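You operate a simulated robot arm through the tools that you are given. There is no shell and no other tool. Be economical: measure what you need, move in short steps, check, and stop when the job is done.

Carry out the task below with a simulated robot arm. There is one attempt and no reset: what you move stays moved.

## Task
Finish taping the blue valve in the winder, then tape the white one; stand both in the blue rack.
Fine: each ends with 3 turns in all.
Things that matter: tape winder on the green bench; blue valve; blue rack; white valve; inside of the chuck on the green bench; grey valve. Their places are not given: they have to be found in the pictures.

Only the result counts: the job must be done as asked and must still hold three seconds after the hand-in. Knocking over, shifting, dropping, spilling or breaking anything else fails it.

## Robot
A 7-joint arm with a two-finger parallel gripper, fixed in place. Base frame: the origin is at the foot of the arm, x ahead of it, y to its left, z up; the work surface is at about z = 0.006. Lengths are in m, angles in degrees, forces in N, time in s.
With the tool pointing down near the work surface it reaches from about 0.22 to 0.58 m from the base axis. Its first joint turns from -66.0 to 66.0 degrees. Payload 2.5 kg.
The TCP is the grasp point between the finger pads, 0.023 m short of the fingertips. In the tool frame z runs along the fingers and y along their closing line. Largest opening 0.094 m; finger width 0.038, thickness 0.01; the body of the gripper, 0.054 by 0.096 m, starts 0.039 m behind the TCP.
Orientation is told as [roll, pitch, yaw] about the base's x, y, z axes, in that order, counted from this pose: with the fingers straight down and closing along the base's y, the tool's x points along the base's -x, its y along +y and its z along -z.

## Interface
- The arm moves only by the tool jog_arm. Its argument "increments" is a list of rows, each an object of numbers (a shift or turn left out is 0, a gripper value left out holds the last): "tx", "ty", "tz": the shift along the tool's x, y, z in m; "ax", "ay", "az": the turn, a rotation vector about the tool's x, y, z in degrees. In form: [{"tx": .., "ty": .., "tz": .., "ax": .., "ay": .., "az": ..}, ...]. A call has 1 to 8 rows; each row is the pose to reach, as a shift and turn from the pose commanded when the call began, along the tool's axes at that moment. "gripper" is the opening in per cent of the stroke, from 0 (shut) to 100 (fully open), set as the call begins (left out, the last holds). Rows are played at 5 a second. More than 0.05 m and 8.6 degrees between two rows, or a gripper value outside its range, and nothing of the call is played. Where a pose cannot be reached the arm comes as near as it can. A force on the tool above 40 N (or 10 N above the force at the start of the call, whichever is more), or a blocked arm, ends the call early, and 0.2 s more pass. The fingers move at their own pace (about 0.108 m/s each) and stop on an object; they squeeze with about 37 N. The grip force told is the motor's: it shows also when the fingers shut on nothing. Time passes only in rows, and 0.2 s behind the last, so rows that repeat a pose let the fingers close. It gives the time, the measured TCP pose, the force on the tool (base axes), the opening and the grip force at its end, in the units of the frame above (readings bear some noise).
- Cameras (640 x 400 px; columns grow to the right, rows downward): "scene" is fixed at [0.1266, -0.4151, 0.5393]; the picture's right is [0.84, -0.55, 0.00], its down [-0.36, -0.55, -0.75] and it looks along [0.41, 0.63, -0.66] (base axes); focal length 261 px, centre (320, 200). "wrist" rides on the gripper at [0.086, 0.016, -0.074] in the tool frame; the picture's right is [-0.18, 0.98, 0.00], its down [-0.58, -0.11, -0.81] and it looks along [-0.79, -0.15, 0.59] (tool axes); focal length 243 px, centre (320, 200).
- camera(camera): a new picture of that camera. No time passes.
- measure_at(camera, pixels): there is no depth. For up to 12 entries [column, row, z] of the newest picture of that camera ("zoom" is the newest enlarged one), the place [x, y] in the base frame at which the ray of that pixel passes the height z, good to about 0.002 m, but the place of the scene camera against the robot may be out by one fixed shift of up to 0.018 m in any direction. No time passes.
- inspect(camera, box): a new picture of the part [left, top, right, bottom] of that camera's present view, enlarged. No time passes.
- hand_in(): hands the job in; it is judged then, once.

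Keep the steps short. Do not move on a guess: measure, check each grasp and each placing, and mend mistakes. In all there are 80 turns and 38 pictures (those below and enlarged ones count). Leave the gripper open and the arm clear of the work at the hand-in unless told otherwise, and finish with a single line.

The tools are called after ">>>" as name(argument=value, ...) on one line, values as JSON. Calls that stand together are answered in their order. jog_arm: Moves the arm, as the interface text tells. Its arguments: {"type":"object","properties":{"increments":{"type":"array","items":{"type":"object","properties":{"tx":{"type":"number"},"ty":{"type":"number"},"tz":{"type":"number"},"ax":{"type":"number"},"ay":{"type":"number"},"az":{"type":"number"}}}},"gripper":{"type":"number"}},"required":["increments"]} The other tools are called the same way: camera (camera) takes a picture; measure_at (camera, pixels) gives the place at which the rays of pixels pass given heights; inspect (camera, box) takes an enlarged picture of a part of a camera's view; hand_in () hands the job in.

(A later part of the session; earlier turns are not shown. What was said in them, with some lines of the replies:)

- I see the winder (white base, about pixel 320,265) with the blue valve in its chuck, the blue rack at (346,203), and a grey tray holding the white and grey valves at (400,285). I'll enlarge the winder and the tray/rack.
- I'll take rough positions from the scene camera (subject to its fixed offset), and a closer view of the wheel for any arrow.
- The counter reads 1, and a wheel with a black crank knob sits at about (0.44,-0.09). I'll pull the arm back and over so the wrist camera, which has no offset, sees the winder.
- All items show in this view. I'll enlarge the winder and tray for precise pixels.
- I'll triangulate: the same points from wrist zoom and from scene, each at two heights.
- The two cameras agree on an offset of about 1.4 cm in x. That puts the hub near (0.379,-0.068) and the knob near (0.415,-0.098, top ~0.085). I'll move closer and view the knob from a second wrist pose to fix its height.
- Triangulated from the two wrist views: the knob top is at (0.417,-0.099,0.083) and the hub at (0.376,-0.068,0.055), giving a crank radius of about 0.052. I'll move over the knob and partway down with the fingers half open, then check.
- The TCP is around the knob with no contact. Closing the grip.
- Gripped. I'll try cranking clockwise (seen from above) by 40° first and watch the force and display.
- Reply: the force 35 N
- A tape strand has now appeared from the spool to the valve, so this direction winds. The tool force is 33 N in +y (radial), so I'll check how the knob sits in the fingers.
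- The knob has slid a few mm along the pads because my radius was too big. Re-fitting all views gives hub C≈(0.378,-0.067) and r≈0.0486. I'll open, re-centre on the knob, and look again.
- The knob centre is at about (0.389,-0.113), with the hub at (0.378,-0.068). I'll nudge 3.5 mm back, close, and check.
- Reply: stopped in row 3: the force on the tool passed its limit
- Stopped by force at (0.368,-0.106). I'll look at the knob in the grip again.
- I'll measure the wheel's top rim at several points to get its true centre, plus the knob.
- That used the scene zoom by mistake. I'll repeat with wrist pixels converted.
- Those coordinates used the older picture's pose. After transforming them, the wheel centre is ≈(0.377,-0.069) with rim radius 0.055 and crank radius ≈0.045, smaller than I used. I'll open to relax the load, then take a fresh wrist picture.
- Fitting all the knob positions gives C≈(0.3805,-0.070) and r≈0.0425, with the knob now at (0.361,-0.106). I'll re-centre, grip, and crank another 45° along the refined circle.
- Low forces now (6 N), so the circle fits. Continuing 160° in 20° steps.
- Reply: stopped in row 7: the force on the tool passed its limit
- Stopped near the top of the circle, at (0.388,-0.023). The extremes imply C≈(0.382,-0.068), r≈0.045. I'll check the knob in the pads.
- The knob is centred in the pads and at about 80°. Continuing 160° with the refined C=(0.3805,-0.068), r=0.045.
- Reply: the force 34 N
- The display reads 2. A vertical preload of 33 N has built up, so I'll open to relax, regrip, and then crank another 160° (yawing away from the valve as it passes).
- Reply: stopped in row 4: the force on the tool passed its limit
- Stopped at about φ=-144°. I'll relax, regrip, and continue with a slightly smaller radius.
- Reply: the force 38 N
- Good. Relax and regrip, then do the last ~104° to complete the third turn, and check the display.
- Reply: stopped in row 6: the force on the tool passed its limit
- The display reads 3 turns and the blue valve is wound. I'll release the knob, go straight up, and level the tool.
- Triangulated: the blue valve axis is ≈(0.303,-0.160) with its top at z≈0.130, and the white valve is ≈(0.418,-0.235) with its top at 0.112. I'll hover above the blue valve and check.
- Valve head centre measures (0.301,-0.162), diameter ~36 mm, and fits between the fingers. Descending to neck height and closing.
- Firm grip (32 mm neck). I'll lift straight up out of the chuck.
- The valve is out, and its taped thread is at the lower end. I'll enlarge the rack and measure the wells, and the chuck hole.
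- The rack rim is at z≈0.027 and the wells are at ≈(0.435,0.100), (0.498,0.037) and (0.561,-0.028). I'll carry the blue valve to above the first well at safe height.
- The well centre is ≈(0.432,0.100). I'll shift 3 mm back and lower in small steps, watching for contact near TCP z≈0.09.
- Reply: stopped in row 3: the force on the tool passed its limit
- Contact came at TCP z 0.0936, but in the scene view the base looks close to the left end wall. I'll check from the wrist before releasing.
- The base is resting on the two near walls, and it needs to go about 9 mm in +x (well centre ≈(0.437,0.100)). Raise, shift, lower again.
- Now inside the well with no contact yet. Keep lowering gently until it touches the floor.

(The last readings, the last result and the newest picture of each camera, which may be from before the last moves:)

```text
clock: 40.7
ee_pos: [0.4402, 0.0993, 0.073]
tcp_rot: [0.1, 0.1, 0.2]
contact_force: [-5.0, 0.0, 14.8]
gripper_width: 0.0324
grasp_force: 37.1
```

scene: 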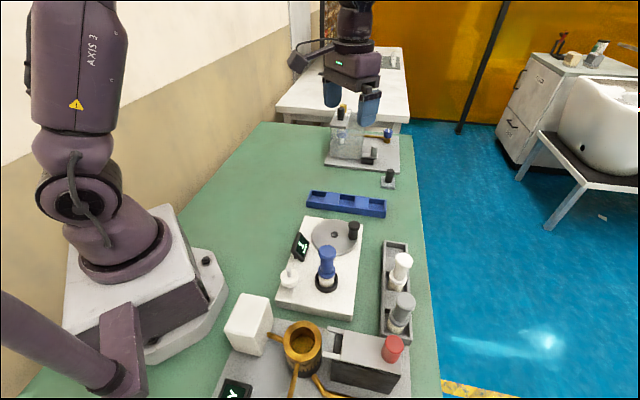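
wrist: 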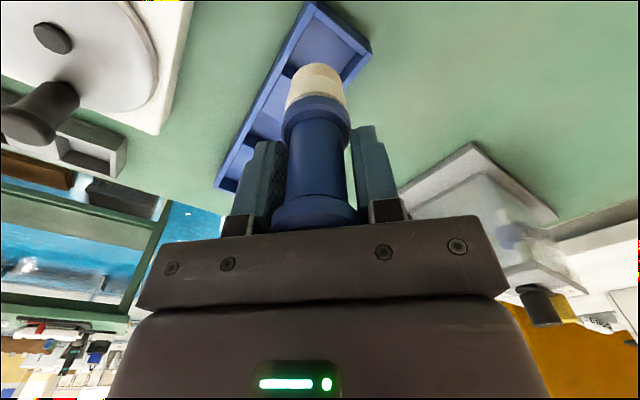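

Floor contact (15 N). Unload slightly, release, rise, and check the valve stands.

>>> jog_arm(gripper=65, increments=[{"tz": -0.0015}, {"tz": -0.0015}, {"tz": -0.0015}])

>>> jog_arm(increments=[{"tz": -0.03}, {"tz": -0.075}, {"tz": -0.12}, {"tz": -0.15}])

>>> camera(camera="scene")

```text
clock: 41.5
ee_pos: [0.4391, 0.099, 0.0752]
tcp_rot: [0.1, 0.0, 0.3]
contact_force: [0.1, -0.6, -0.6]
gripper_width: 0.0608
grasp_force: 0.0
```

```text
clock: 42.5
ee_pos: [0.4383, 0.0979, 0.2245]
tcp_rot: [0.1, 0.1, 0.0]
contact_force: [0.0, 0.3, -0.2]
gripper_width: 0.0609
grasp_force: 0.0
```

```text
8 pictures are left
```

scene: 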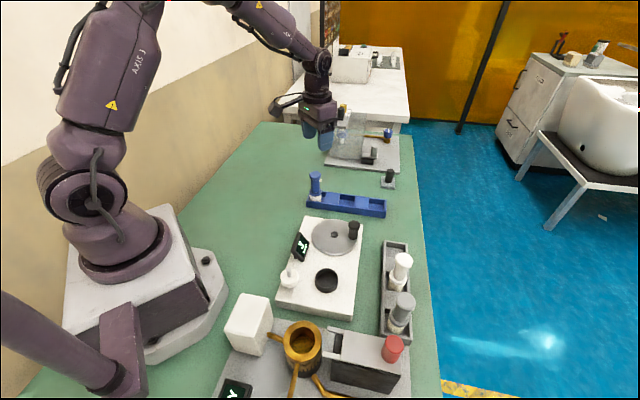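

The blue valve stands in the rack. Next the white one: move across at safe height, then down to hover above it.

>>> jog_arm(gripper=70, increments=[{"tx": 0.002, "ty": -0.048}, {"tx": 0.004, "ty": -0.096}, {"tx": 0.006, "ty": -0.144}, {"tx": 0.008, "ty": -0.192}, {"tx": 0.01, "ty": -0.24}, {"tx": 0.012, "ty": -0.288}, {"tx": 0.015, "ty": -0.335}, {"tx": 0.015, "ty": -0.335, "tz": 0.03}])

>>> jog_arm(increments=[{"tz": 0.02}, {"tz": 0.039}, {"tz": 0.039}])

>>> camera(camera="wrist")

```text
clock: 44.3
ee_pos: [0.4267, -0.2344, 0.1947]
tcp_rot: [0.1, 0.0, 0.1]
contact_force: [0.4, -0.9, 0.4]
gripper_width: 0.0659
grasp_force: 0.0
```

```text
clock: 45.1
ee_pos: [0.4259, -0.2339, 0.1549]
tcp_rot: [-0.1, 0.0, 0.2]
contact_force: [-0.3, 0.8, -0.8]
gripper_width: 0.0659
grasp_force: 0.1
```

```text
7 pictures are left
```

wrist: 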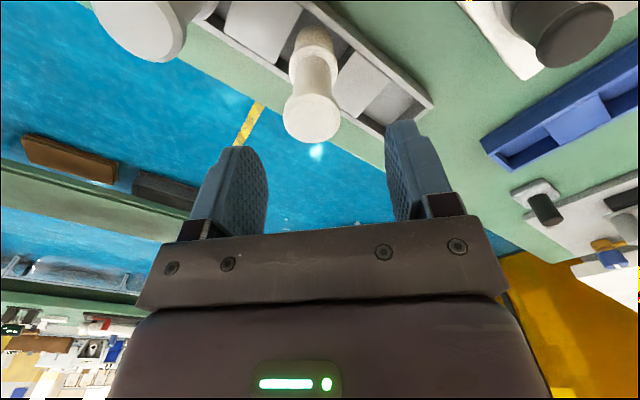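

>>> measure_at(camera="wrist", pixels=[[311, 118, 0.105], [311, 118, 0.1], [311, 118, 0.11], [283, 105, 0.1], [340, 105, 0.1], [289, 72, 0.05], [337, 72, 0.05], [312, 24, 0.02]])

```text
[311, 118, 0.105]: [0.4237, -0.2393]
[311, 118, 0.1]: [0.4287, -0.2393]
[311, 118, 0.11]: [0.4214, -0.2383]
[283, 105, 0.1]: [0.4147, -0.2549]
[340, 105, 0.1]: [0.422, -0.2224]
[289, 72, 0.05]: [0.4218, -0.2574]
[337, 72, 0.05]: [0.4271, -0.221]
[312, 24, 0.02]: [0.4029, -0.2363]
```

The white valve axis is ≈(0.422,-0.239) with its top at ~0.107. Correct, descend to the same neck height as before (z 0.0755), and close.

>>> jog_arm(increments=[{"tx": 0.004, "ty": -0.005, "tz": 0.01}, {"tx": 0.004, "ty": -0.005, "tz": 0.035}, {"tx": 0.004, "ty": -0.005, "tz": 0.06}, {"tx": 0.004, "ty": -0.005, "tz": 0.0795}, {"tx": 0.004, "ty": -0.005, "tz": 0.0795}])

>>> jog_arm(gripper=0, increments=[{}, {}, {}])

```text
clock: 46.3
ee_pos: [0.4233, -0.2396, 0.0749]
tcp_rot: [0.0, 0.0, 0.2]
contact_force: [-0.1, -0.2, 0.0]
gripper_width: 0.066
grasp_force: 0.1
```

```text
clock: 47.1
ee_pos: [0.4227, -0.2401, 0.0747]
tcp_rot: [0.1, 0.0, 0.2]
contact_force: [0.2, -0.9, -0.6]
gripper_width: 0.0323
grasp_force: 36.7
```

The grip matches the blue one (32 mm). Lift and carry to above the chuck at (0.300,-0.1605).

>>> jog_arm(increments=[{"tz": -0.02}, {"tz": -0.06}, {"tz": -0.105}, {"tz": -0.15}, {"tz": -0.15}])

>>> jog_arm(increments=[{"tx": 0.04, "ty": 0.026}, {"tx": 0.08, "ty": 0.052}, {"tx": 0.1215, "ty": 0.079}, {"tx": 0.1215, "ty": 0.079, "tz": 0.04}, {"tx": 0.1215, "ty": 0.079, "tz": 0.075}, {"tx": 0.1215, "ty": 0.079, "tz": 0.075}])

>>> inspect(camera="wrist", box=[210, 0, 430, 140])

```text
clock: 48.3
ee_pos: [0.4238, -0.2417, 0.2272]
tcp_rot: [0.1, 0.0, 0.3]
contact_force: [0.2, 0.1, -1.4]
gripper_width: 0.0323
grasp_force: 37.1
```

```text
clock: 49.7
ee_pos: [0.3023, -0.1628, 0.1514]
tcp_rot: [0.2, 0.0, 0.1]
contact_force: [-0.6, -0.1, -1.7]
gripper_width: 0.0318
grasp_force: 36.7
```

```text
2.86 times, centred on (320, 70) of wrist
```

zoom: 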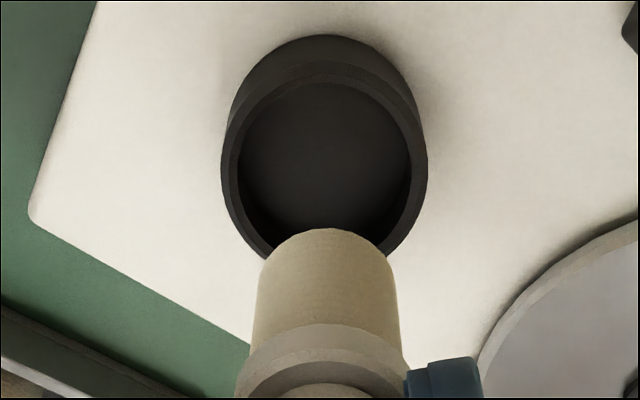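

>>> measure_at(camera="zoom", pixels=[[325, 165, 0.05], [325, 165, 0.055], [320, 35, 0.036], [320, 63, 0.05], [320, 63, 0.055], [320, 82, 0.05], [325, 256, 0.05], [238, 165, 0.05], [412, 165, 0.05], [325, 228, 0.085], [260, 275, 0.085], [388, 270, 0.085]])

```text
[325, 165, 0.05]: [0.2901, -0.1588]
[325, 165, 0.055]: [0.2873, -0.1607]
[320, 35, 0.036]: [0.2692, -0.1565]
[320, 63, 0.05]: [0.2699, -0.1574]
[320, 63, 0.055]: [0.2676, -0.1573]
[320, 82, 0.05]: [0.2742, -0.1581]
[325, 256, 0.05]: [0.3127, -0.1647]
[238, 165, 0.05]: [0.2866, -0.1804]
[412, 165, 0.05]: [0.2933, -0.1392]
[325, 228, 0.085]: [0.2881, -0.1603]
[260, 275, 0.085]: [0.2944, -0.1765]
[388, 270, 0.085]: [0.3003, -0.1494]
```

Chuck opening centre is ≈(0.294,-0.160), inner radius 21 mm, rim at z≈0.051. The valve is 7.5 mm too far in x, so I'll shift and lower. Rim contact would show at TCP ≈0.118, the seat at ≈0.107.

>>> jog_arm(increments=[{"tx": 0.0075, "ty": 0.003}, {"tx": 0.0075, "ty": 0.003, "tz": 0.015}, {"tx": 0.0075, "ty": 0.003, "tz": 0.028}, {"tx": 0.0075, "ty": 0.003, "tz": 0.032}, {"tx": 0.0075, "ty": 0.003, "tz": 0.036}, {"tx": 0.0075, "ty": 0.003, "tz": 0.039}, {"tx": 0.0075, "ty": 0.003, "tz": 0.039}])

>>> jog_arm(increments=[{"tz": 0.0015}, {"tz": 0.003}, {"tz": 0.0045}, {"tz": 0.006}, {"tz": 0.0075}])

```text
clock: 51.3
ee_pos: [0.2932, -0.1599, 0.1119]
tcp_rot: [0.0, 0.0, 0.2]
contact_force: [-0.6, 0.0, -1.5]
gripper_width: 0.0321
grasp_force: 37.1
```

```text
clock: 52.5
ee_pos: [0.2944, -0.1589, 0.1077]
tcp_rot: [0.0, -0.2, 0.3]
contact_force: [-1.6, 0.9, 4.6]
gripper_width: 0.0322
grasp_force: 37.2
stopped in row 5: the force on the tool passed its limit (the readings are from after the stop); the commanded pose is now the measured one
```

It went past the rim and seated at z 0.1077. Release, rise, and check the seat and the counter.

>>> jog_arm(gripper=65, increments=[{}, {}, {"tz": -0.03}, {"tz": -0.07}, {"tz": -0.11}, {"tz": -0.11}])

>>> jog_arm(gripper=55, increments=[{"tx": -0.04, "ty": 0.02}, {"tx": -0.08, "ty": 0.04}, {"tx": -0.1195, "ty": 0.0605}, {"tx": -0.1195, "ty": 0.0605}])

>>> inspect(camera="scene", box=[270, 200, 390, 310])

```text
clock: 53.9
ee_pos: [0.2939, -0.16, 0.2183]
tcp_rot: [0.1, -0.2, 0.4]
contact_force: [-0.4, 1.0, 0.0]
gripper_width: 0.061
grasp_force: 0.1
```

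```text
clock: 54.9
ee_pos: [0.4114, -0.0993, 0.2166]
tcp_rot: [-0.1, -0.1, 0.3]
contact_force: [-0.1, 0.2, 0.1]
gripper_width: 0.0518
grasp_force: 0.1
```

```text
3.64 times, centred on (330, 255) of scene
```

zoom: 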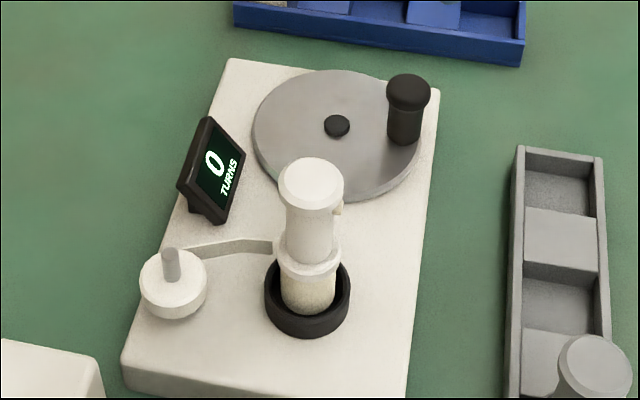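

The counter reset to 0 and the white valve is seated upright, connected to the tape. I'll grip the knob again.

>>> jog_arm(increments=[{"tx": -0.001, "tz": 0.045}, {"tx": -0.001, "tz": 0.09}, {"tx": -0.001, "tz": 0.12}, {"tx": -0.001, "tz": 0.1415}, {"tx": -0.001, "tz": 0.1415}])

>>> jog_arm(gripper=0, increments=[{}, {}, {}])

```text
clock: 56.1
ee_pos: [0.4153, -0.0979, 0.0769]
tcp_rot: [0.0, -0.2, 0.3]
contact_force: [1.1, -0.2, 1.0]
gripper_width: 0.0515
grasp_force: 0.1
```

```text
clock: 56.9
ee_pos: [0.4153, -0.0984, 0.0761]
tcp_rot: [0.0, -0.2, 0.3]
contact_force: [2.4, -1.7, -5.9]
gripper_width: 0.0279
grasp_force: 45.2
```

Gripped, with the wheel free of side load. First 144° arc with the fitted circle C=(0.3815,-0.0674), r=0.045.

>>> jog_arm(increments=[{"tx": 0.0111, "ty": -0.0085, "az": -2}, {"tx": 0.0244, "ty": -0.0132, "az": -5}, {"tx": 0.0385, "ty": -0.0136, "az": -8}, {"tx": 0.052, "ty": -0.0096, "az": -11}, {"tx": 0.0636, "ty": -0.0016, "az": -11}, {"tx": 0.0721, "ty": 0.0095, "az": -7}, {"tx": 0.0768, "ty": 0.0228, "az": -3}, {"tx": 0.0772, "ty": 0.0369, "az": 0}])

```text
clock: 58.7
ee_pos: [0.3377, -0.06, 0.0755]
tcp_rot: [-0.1, -0.3, 0.4]
contact_force: [3.5, 0.1, 13.0]
gripper_width: 0.0279
grasp_force: 45.3
```

Clean. Next 144° arc, then relax/regrip.

>>> jog_arm(increments=[{"tx": -0.0043, "ty": 0.0134}, {"tx": -0.0126, "ty": 0.0248}, {"tx": -0.024, "ty": 0.0331}, {"tx": -0.0374, "ty": 0.0374}, {"tx": -0.0514, "ty": 0.0374}, {"tx": -0.0648, "ty": 0.0331}, {"tx": -0.0762, "ty": 0.0248}, {"tx": -0.0845, "ty": 0.0134}])

>>> jog_arm(gripper=45, increments=[{}, {}, {}])

>>> jog_arm(gripper=0, increments=[{}, {}, {}])

```text
clock: 60.5
ee_pos: [0.4227, -0.0493, 0.0776]
tcp_rot: [-0.1, -0.3, 0.2]
contact_force: [8.3, 2.2, -5.1]
gripper_width: 0.0281
grasp_force: 44.8
```

```text
clock: 61.3
ee_pos: [0.4214, -0.0477, 0.0765]
tcp_rot: [0.0, -0.2, 0.3]
contact_force: [0.3, 0.5, -0.6]
gripper_width: 0.0425
grasp_force: 0.1
```

```text
clock: 62.1
ee_pos: [0.4215, -0.0492, 0.0771]
tcp_rot: [0.0, -0.2, 0.3]
contact_force: [-1.7, -0.6, 0.7]
gripper_width: 0.0278
grasp_force: 45.3
```

Now the third arc (27° → -117°).

>>> jog_arm(increments=[{"tx": -0.0043, "ty": -0.0134}, {"tx": -0.0043, "ty": -0.0274}, {"tx": 0.0, "ty": -0.0408}, {"tx": 0.0083, "ty": -0.0522}, {"tx": 0.0197, "ty": -0.0605, "az": -1}, {"tx": 0.0331, "ty": -0.0648, "az": -4}, {"tx": 0.0471, "ty": -0.0648, "az": -8}, {"tx": 0.0605, "ty": -0.0605, "az": -11}])

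>>> jog_arm(gripper=45, increments=[{}, {}, {}])

>>> jog_arm(gripper=0, increments=[{}, {}, {}])

```text
clock: 63.9
ee_pos: [0.3628, -0.1094, 0.0762]
tcp_rot: [-0.1, -0.3, 11.4]
contact_force: [6.3, 9.5, 4.4]
gripper_width: 0.0281
grasp_force: 45.1
```

```text
clock: 64.7
ee_pos: [0.3625, -0.1088, 0.0779]
tcp_rot: [-0.1, -0.2, 11.3]
contact_force: [1.0, 0.4, 0.3]
gripper_width: 0.0423
grasp_force: 0.1
```

```text
clock: 65.5
ee_pos: [0.3612, -0.1082, 0.0761]
tcp_rot: [-0.1, -0.2, 11.3]
contact_force: [0.1, 1.0, 0.7]
gripper_width: 0.0284
grasp_force: 45.0
```

Fourth arc (-117° → 99°, past the display with yaw back to 0).

>>> jog_arm(increments=[{"tx": 0.0099, "ty": 0.0108, "az": 1}, {"tx": 0.0158, "ty": 0.0236, "az": 4}, {"tx": 0.0173, "ty": 0.0377, "az": 8}, {"tx": 0.0146, "ty": 0.0514, "az": 11}, {"tx": 0.0078, "ty": 0.0636, "az": 11}, {"tx": -0.0026, "ty": 0.0732, "az": 11}, {"tx": -0.0154, "ty": 0.0792, "az": 11}, {"tx": -0.0294, "ty": 0.0808, "az": 11}])

>>> jog_arm(gripper=45, increments=[{}, {}, {}])

>>> jog_arm(gripper=0, increments=[{}, {}, {}])

```text
clock: 67.3
ee_pos: [0.3731, -0.0246, 0.0765]
tcp_rot: [0.1, 0.0, 0.4]
contact_force: [-2.0, 8.6, -12.4]
gripper_width: 0.0283
grasp_force: 45.1
```

```text
clock: 68.1
ee_pos: [0.3733, -0.0247, 0.0781]
tcp_rot: [-0.1, -0.2, 0.4]
contact_force: [0.1, -0.3, 0.0]
gripper_width: 0.0422
grasp_force: 0.1
```

```text
clock: 68.9
ee_pos: [0.3737, -0.0231, 0.0775]
tcp_rot: [0.1, -0.2, 0.3]
contact_force: [-1.3, 6.7, 1.6]
gripper_width: 0.0283
grasp_force: 45.1
```

Fifth arc (99° → -45°), completing about two turns.

>>> jog_arm(increments=[{"tx": -0.0145, "ty": 0.0004}, {"tx": -0.0279, "ty": -0.0039}, {"tx": -0.0393, "ty": -0.0122}, {"tx": -0.0476, "ty": -0.0236}, {"tx": -0.0519, "ty": -0.037}, {"tx": -0.0519, "ty": -0.051}, {"tx": -0.0476, "ty": -0.0644}, {"tx": -0.0393, "ty": -0.0758}])

>>> jog_arm(gripper=45, increments=[{}, {"tz": 0.002}, {"tz": 0.002}])

>>> jog_arm(gripper=0, increments=[{}, {}, {}])

```text
clock: 69.9
ee_pos: [0.4221, -0.0519, 0.0773]
tcp_rot: [-0.3, -0.3, 0.1]
contact_force: [-2.5, -1.7, 1.8]
gripper_width: 0.0283
grasp_force: 45.6
stopped in row 5: the force on the tool passed its limit (the readings are from after the stop); the commanded pose is now the measured one
```

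```text
clock: 70.7
ee_pos: [0.4232, -0.0511, 0.076]
tcp_rot: [-0.3, -0.3, 0.1]
contact_force: [-1.1, 0.7, -1.1]
gripper_width: 0.0423
grasp_force: 0.1
```

```text
clock: 71.5
ee_pos: [0.4241, -0.0502, 0.0753]
tcp_rot: [-0.3, -0.3, 0.1]
contact_force: [1.2, 0.9, -0.8]
gripper_width: 0.0283
grasp_force: 45.3
```

Stopped at ~22° and regripped. Continue 22° → -114°.

>>> jog_arm(increments=[{"tx": -0.0033, "ty": -0.0129}, {"tx": -0.0025, "ty": -0.0262}, {"tx": 0.0021, "ty": -0.0386}, {"tx": 0.0102, "ty": -0.0492}, {"tx": 0.0211, "ty": -0.0569, "az": -1}, {"tx": 0.0337, "ty": -0.0611, "az": -4}, {"tx": 0.047, "ty": -0.0615, "az": -8}, {"tx": 0.0598, "ty": -0.0579, "az": -11}])

>>> jog_arm(gripper=45, increments=[{}, {}, {}])

>>> jog_arm(gripper=0, increments=[{}, {}, {}])

>>> inspect(camera="scene", box=[270, 200, 390, 310])

```text
clock: 73.3
ee_pos: [0.3625, -0.1081, 0.0757]
tcp_rot: [-0.4, -0.3, 11.1]
contact_force: [0.5, -1.9, 18.4]
gripper_width: 0.0282
grasp_force: 44.9
```

```text
clock: 74.1
ee_pos: [0.3637, -0.1096, 0.0753]
tcp_rot: [-0.3, -0.3, 11.1]
contact_force: [0.1, 0.3, 0.0]
gripper_width: 0.0422
grasp_force: 0.0
```

```text
clock: 74.9
ee_pos: [0.3628, -0.1098, 0.0752]
tcp_rot: [-0.4, -0.3, 11.1]
contact_force: [-1.0, -2.6, -0.2]
gripper_width: 0.028
grasp_force: 45.4
```

```text
3.64 times, centred on (330, 255) of scene
```

zoom: 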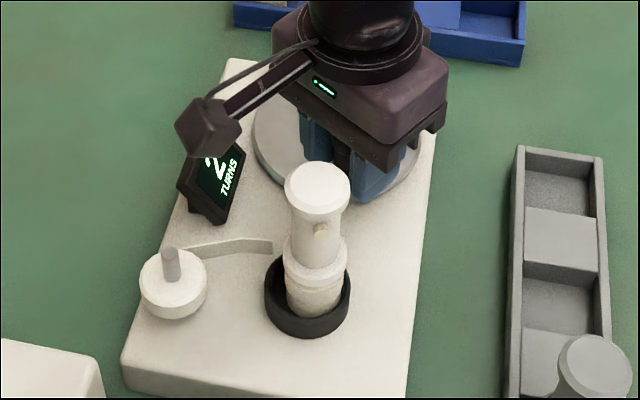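

2 turns. Next arc (-115° → 99°).

>>> jog_arm(increments=[{"tx": 0.0099, "ty": 0.0108, "az": 1}, {"tx": 0.0158, "ty": 0.0236, "az": 4}, {"tx": 0.0173, "ty": 0.0377, "az": 8}, {"tx": 0.0146, "ty": 0.0514, "az": 11}, {"tx": 0.0078, "ty": 0.0636, "az": 11}, {"tx": -0.0026, "ty": 0.0732, "az": 11}, {"tx": -0.0154, "ty": 0.0792, "az": 11}, {"tx": -0.0294, "ty": 0.0808, "az": 11}])

>>> jog_arm(gripper=45, increments=[{}, {}, {}])

>>> jog_arm(gripper=0, increments=[{}, {}, {}])

```text
clock: 75.8
ee_pos: [0.336, -0.0709, 0.0747]
tcp_rot: [-0.1, 0.3, 2.6]
contact_force: [-2.8, 0.5, 2.7]
gripper_width: 0.0279
grasp_force: 45.0
stopped in row 4: the force on the tool passed its limit (the readings are from after the stop); the commanded pose is now the measured one
```

```text
clock: 76.6
ee_pos: [0.3368, -0.0706, 0.0747]
tcp_rot: [0.0, 0.3, 2.5]
contact_force: [0.8, 0.3, 0.4]
gripper_width: 0.0423
grasp_force: 0.0
```

```text
clock: 77.4
ee_pos: [0.3368, -0.0709, 0.0754]
tcp_rot: [-0.1, 0.3, 2.5]
contact_force: [0.8, 0.2, -0.9]
gripper_width: 0.0279
grasp_force: 45.2
```

Continue from -176° around the top to 40°.

>>> jog_arm(increments=[{"tx": -0.0017, "ty": 0.0143, "az": 1}, {"tx": -0.0078, "ty": 0.0269, "az": 2.5}, {"tx": -0.0176, "ty": 0.0372, "az": 2.5}, {"tx": -0.0299, "ty": 0.0439, "az": 2.5}, {"tx": -0.0438, "ty": 0.0465, "az": 2.5}, {"tx": -0.0578, "ty": 0.0446, "az": 2.5}, {"tx": -0.0704, "ty": 0.0386, "az": 2.5}, {"tx": -0.0807, "ty": 0.0288, "az": 2.5}])

>>> jog_arm(gripper=45, increments=[{}, {}, {}])

>>> jog_arm(gripper=0, increments=[{}, {}, {}])

```text
clock: 79.2
ee_pos: [0.4167, -0.0405, 0.0748]
tcp_rot: [-0.2, 0.3, -0.1]
contact_force: [-8.4, -6.4, 15.3]
gripper_width: 0.0277
grasp_force: 45.1
```

```text
clock: 80.0
ee_pos: [0.4159, -0.0381, 0.0756]
tcp_rot: [-0.2, 0.2, 0.0]
contact_force: [0.4, 0.4, 0.0]
gripper_width: 0.0425
grasp_force: 0.0
```

```text
clock: 80.8
ee_pos: [0.4166, -0.0384, 0.0743]
tcp_rot: [-0.1, 0.4, 0.0]
contact_force: [-1.6, -2.4, -0.6]
gripper_width: 0.0278
grasp_force: 44.7
```

Last arc to about -46°, then check the counter.

>>> jog_arm(increments=[{"tx": -0.007, "ty": -0.0119}, {"tx": -0.0101, "ty": -0.0249}, {"tx": -0.0093, "ty": -0.0382}, {"tx": -0.0047, "ty": -0.0506}, {"tx": 0.0034, "ty": -0.0612}, {"tx": 0.0034, "ty": -0.0612}])

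>>> inspect(camera="scene", box=[270, 180, 390, 310])

```text
clock: 82.2
ee_pos: [0.4125, -0.1021, 0.0746]
tcp_rot: [-0.2, 0.1, 0.1]
contact_force: [5.7, -7.2, 10.5]
gripper_width: 0.028
grasp_force: 45.2
```

```text
3.08 times, centred on (330, 245) of scene
```

zoom: 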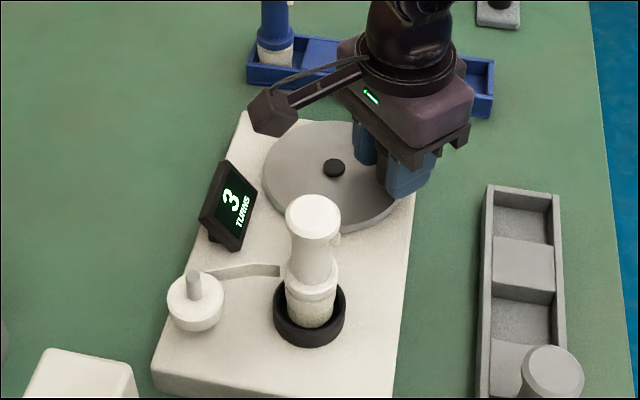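

3 turns. Release the knob, rise, and return over the white valve in the chuck at (0.2945,-0.1595).

>>> jog_arm(gripper=60, increments=[{}, {}, {"tz": -0.04}, {"tz": -0.085}, {"tz": -0.13}, {"tz": -0.15}, {"tz": -0.15}])

>>> jog_arm(gripper=70, increments=[{"tx": 0.04, "ty": -0.02}, {"tx": 0.08, "ty": -0.04}, {"tx": 0.119, "ty": -0.0574}, {"tx": 0.119, "ty": -0.0574}, {"tx": 0.119, "ty": -0.0574, "tz": 0.04}, {"tx": 0.119, "ty": -0.0574, "tz": 0.053}, {"tx": 0.119, "ty": -0.0574, "tz": 0.053}])

```text
clock: 83.8
ee_pos: [0.4136, -0.0979, 0.2262]
tcp_rot: [-0.1, 0.3, 0.0]
contact_force: [0.5, 0.1, -0.1]
gripper_width: 0.0561
grasp_force: 0.0
```

```text
clock: 85.4
ee_pos: [0.2955, -0.157, 0.1722]
tcp_rot: [0.0, 0.3, 0.1]
contact_force: [0.1, -0.1, -0.8]
gripper_width: 0.0658
grasp_force: 0.1
```

Hovering clear. Descend to the neck and close.

>>> jog_arm(increments=[{"tx": 0.0005, "ty": -0.0025, "tz": 0.02}, {"tx": 0.0005, "ty": -0.0025, "tz": 0.04}, {"tx": 0.0005, "ty": -0.0025, "tz": 0.0645}, {"tx": 0.0005, "ty": -0.0025, "tz": 0.0645}])

>>> jog_arm(gripper=0, increments=[{}, {}, {}])

```text
clock: 86.4
ee_pos: [0.293, -0.1588, 0.1092]
tcp_rot: [-0.1, 0.3, 0.1]
contact_force: [0.8, -0.4, 0.2]
gripper_width: 0.0657
grasp_force: 0.0
```

```text
clock: 87.2
ee_pos: [0.292, -0.1593, 0.1088]
tcp_rot: [-0.1, 0.3, 0.0]
contact_force: [-0.2, -0.3, 0.1]
gripper_width: 0.0326
grasp_force: 36.9
```

Gripped. Lift straight out, carry to above the middle rack well at (0.500,0.037), and lower partway.

>>> jog_arm(increments=[{"tz": -0.02}, {"tz": -0.05}, {"tz": -0.085}, {"tz": -0.12}, {"tz": -0.12}])

>>> jog_arm(increments=[{"tx": -0.0297, "ty": 0.028}, {"tx": -0.0594, "ty": 0.056}, {"tx": -0.0891, "ty": 0.084}, {"tx": -0.1188, "ty": 0.112}, {"tx": -0.1485, "ty": 0.14}, {"tx": -0.1782, "ty": 0.168}, {"tx": -0.2075, "ty": 0.196}, {"tx": -0.2075, "ty": 0.196}])

>>> jog_arm(increments=[{"tz": 0.04}, {"tz": 0.08}, {"tz": 0.11}, {"tz": 0.11}])

>>> inspect(camera="wrist", box=[210, 0, 430, 140])

```text
clock: 88.4
ee_pos: [0.292, -0.1611, 0.2275]
tcp_rot: [-0.1, 0.3, 0.0]
contact_force: [-0.1, 0.0, -1.7]
gripper_width: 0.0323
grasp_force: 36.5
```

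```text
clock: 90.2
ee_pos: [0.5002, 0.035, 0.225]
tcp_rot: [-0.1, 0.3, -0.1]
contact_force: [-0.6, 1.2, -1.5]
gripper_width: 0.0325
grasp_force: 36.8
```

```text
clock: 91.2
ee_pos: [0.4995, 0.0352, 0.1148]
tcp_rot: [-0.2, 0.4, 0.0]
contact_force: [0.1, 0.1, -1.5]
gripper_width: 0.0325
grasp_force: 36.6
```

```text
2.86 times, centred on (320, 70) of wrist
```

zoom: 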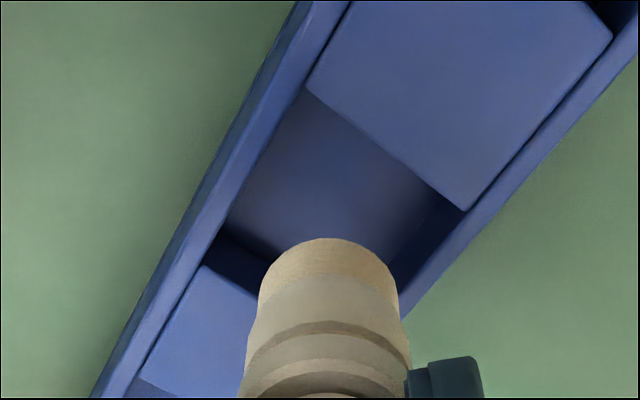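

>>> measure_at(camera="zoom", pixels=[[306, 88, 0.025], [463, 210, 0.025], [204, 265, 0.025], [328, 238, 0.048], [328, 238, 0.044], [259, 285, 0.048], [398, 285, 0.048], [306, 88, 0.022], [463, 210, 0.022], [204, 265, 0.022]])

```text
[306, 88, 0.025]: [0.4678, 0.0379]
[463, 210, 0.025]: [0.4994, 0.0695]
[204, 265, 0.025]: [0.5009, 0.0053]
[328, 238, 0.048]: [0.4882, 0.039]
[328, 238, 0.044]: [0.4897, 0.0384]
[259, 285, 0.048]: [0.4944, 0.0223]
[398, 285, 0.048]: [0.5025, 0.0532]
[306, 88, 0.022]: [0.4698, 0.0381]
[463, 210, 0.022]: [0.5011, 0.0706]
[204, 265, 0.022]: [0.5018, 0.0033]
```

Well centre ≈(0.5005,0.037), valve ≈(0.503,0.038): shift 2.5 mm back and lower. Rim contact would show at about z 0.094, the floor at about 0.076.

>>> jog_arm(increments=[{"tx": 0.0025, "ty": -0.001}, {"tx": 0.0025, "ty": -0.001, "tz": 0.012}, {"tx": 0.0025, "ty": -0.001, "tz": 0.02}, {"tx": 0.0025, "ty": -0.001, "tz": 0.024}, {"tx": 0.0025, "ty": -0.001, "tz": 0.028}, {"tx": 0.0025, "ty": -0.001, "tz": 0.032}, {"tx": 0.0025, "ty": -0.001, "tz": 0.035}, {"tx": 0.0025, "ty": -0.001, "tz": 0.035}])

>>> jog_arm(increments=[{"tz": 0.001}, {"tz": 0.002}, {"tz": 0.003}, {"tz": 0.004}, {"tz": 0.005}])

```text
clock: 93.0
ee_pos: [0.4976, 0.0359, 0.0815]
tcp_rot: [-0.1, 0.3, 0.0]
contact_force: [-0.3, -0.2, -1.7]
gripper_width: 0.0322
grasp_force: 37.2
```

```text
clock: 94.2
ee_pos: [0.4984, 0.0345, 0.0771]
tcp_rot: [-0.1, 0.3, 0.0]
contact_force: [0.3, 0.0, -1.3]
gripper_width: 0.0322
grasp_force: 36.5
```

It's inside the well without contact at z 0.077. A few more mm to the floor.

>>> jog_arm(increments=[{"tz": 0.001}, {"tz": 0.002}, {"tz": 0.003}])

```text
clock: 95.0
ee_pos: [0.4982, 0.0357, 0.0756]
tcp_rot: [-0.1, 0.0, 0.0]
contact_force: [-6.4, 0.4, 20.0]
gripper_width: 0.0324
grasp_force: 36.8
```

Floor contact (20 N). Unload slightly, release, and rise straight up.

>>> jog_arm(gripper=65, increments=[{"tz": -0.0015}, {"tz": -0.0015}, {"tz": -0.0015}])

>>> jog_arm(increments=[{"tz": -0.03}, {"tz": -0.075}, {"tz": -0.12}, {"tz": -0.16}, {"tz": -0.19}, {"tz": -0.19}])

>>> camera(camera="scene")

```text
clock: 95.8
ee_pos: [0.4971, 0.0353, 0.0746]
tcp_rot: [-0.1, 0.3, 0.1]
contact_force: [0.5, 0.7, -0.1]
gripper_width: 0.0612
grasp_force: 0.1
```

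```text
clock: 97.2
ee_pos: [0.5001, 0.0328, 0.2641]
tcp_rot: [-0.1, 0.3, 0.1]
contact_force: [0.1, 0.4, 0.6]
gripper_width: 0.0613
grasp_force: 0.1
```

```text
1 pictures are left
```

scene: 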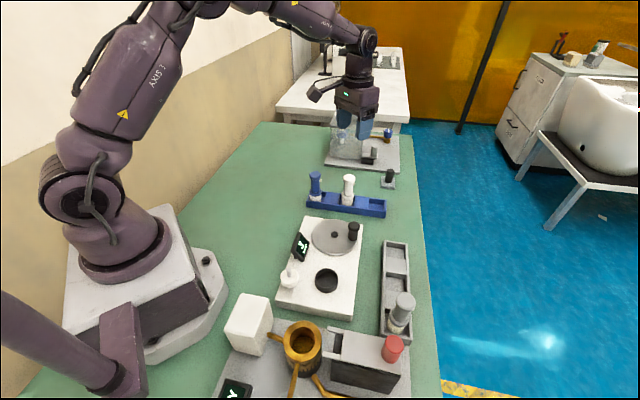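

Both valves stand upright in the blue rack, the grey valve is untouched, and the arm is clear with the gripper open. Handing in.

>>> hand_in()

```text
The job is handed in.
```

Blue and white valves both show 3 turns on the winder's counter and stand in the blue rack; the job is handed in.
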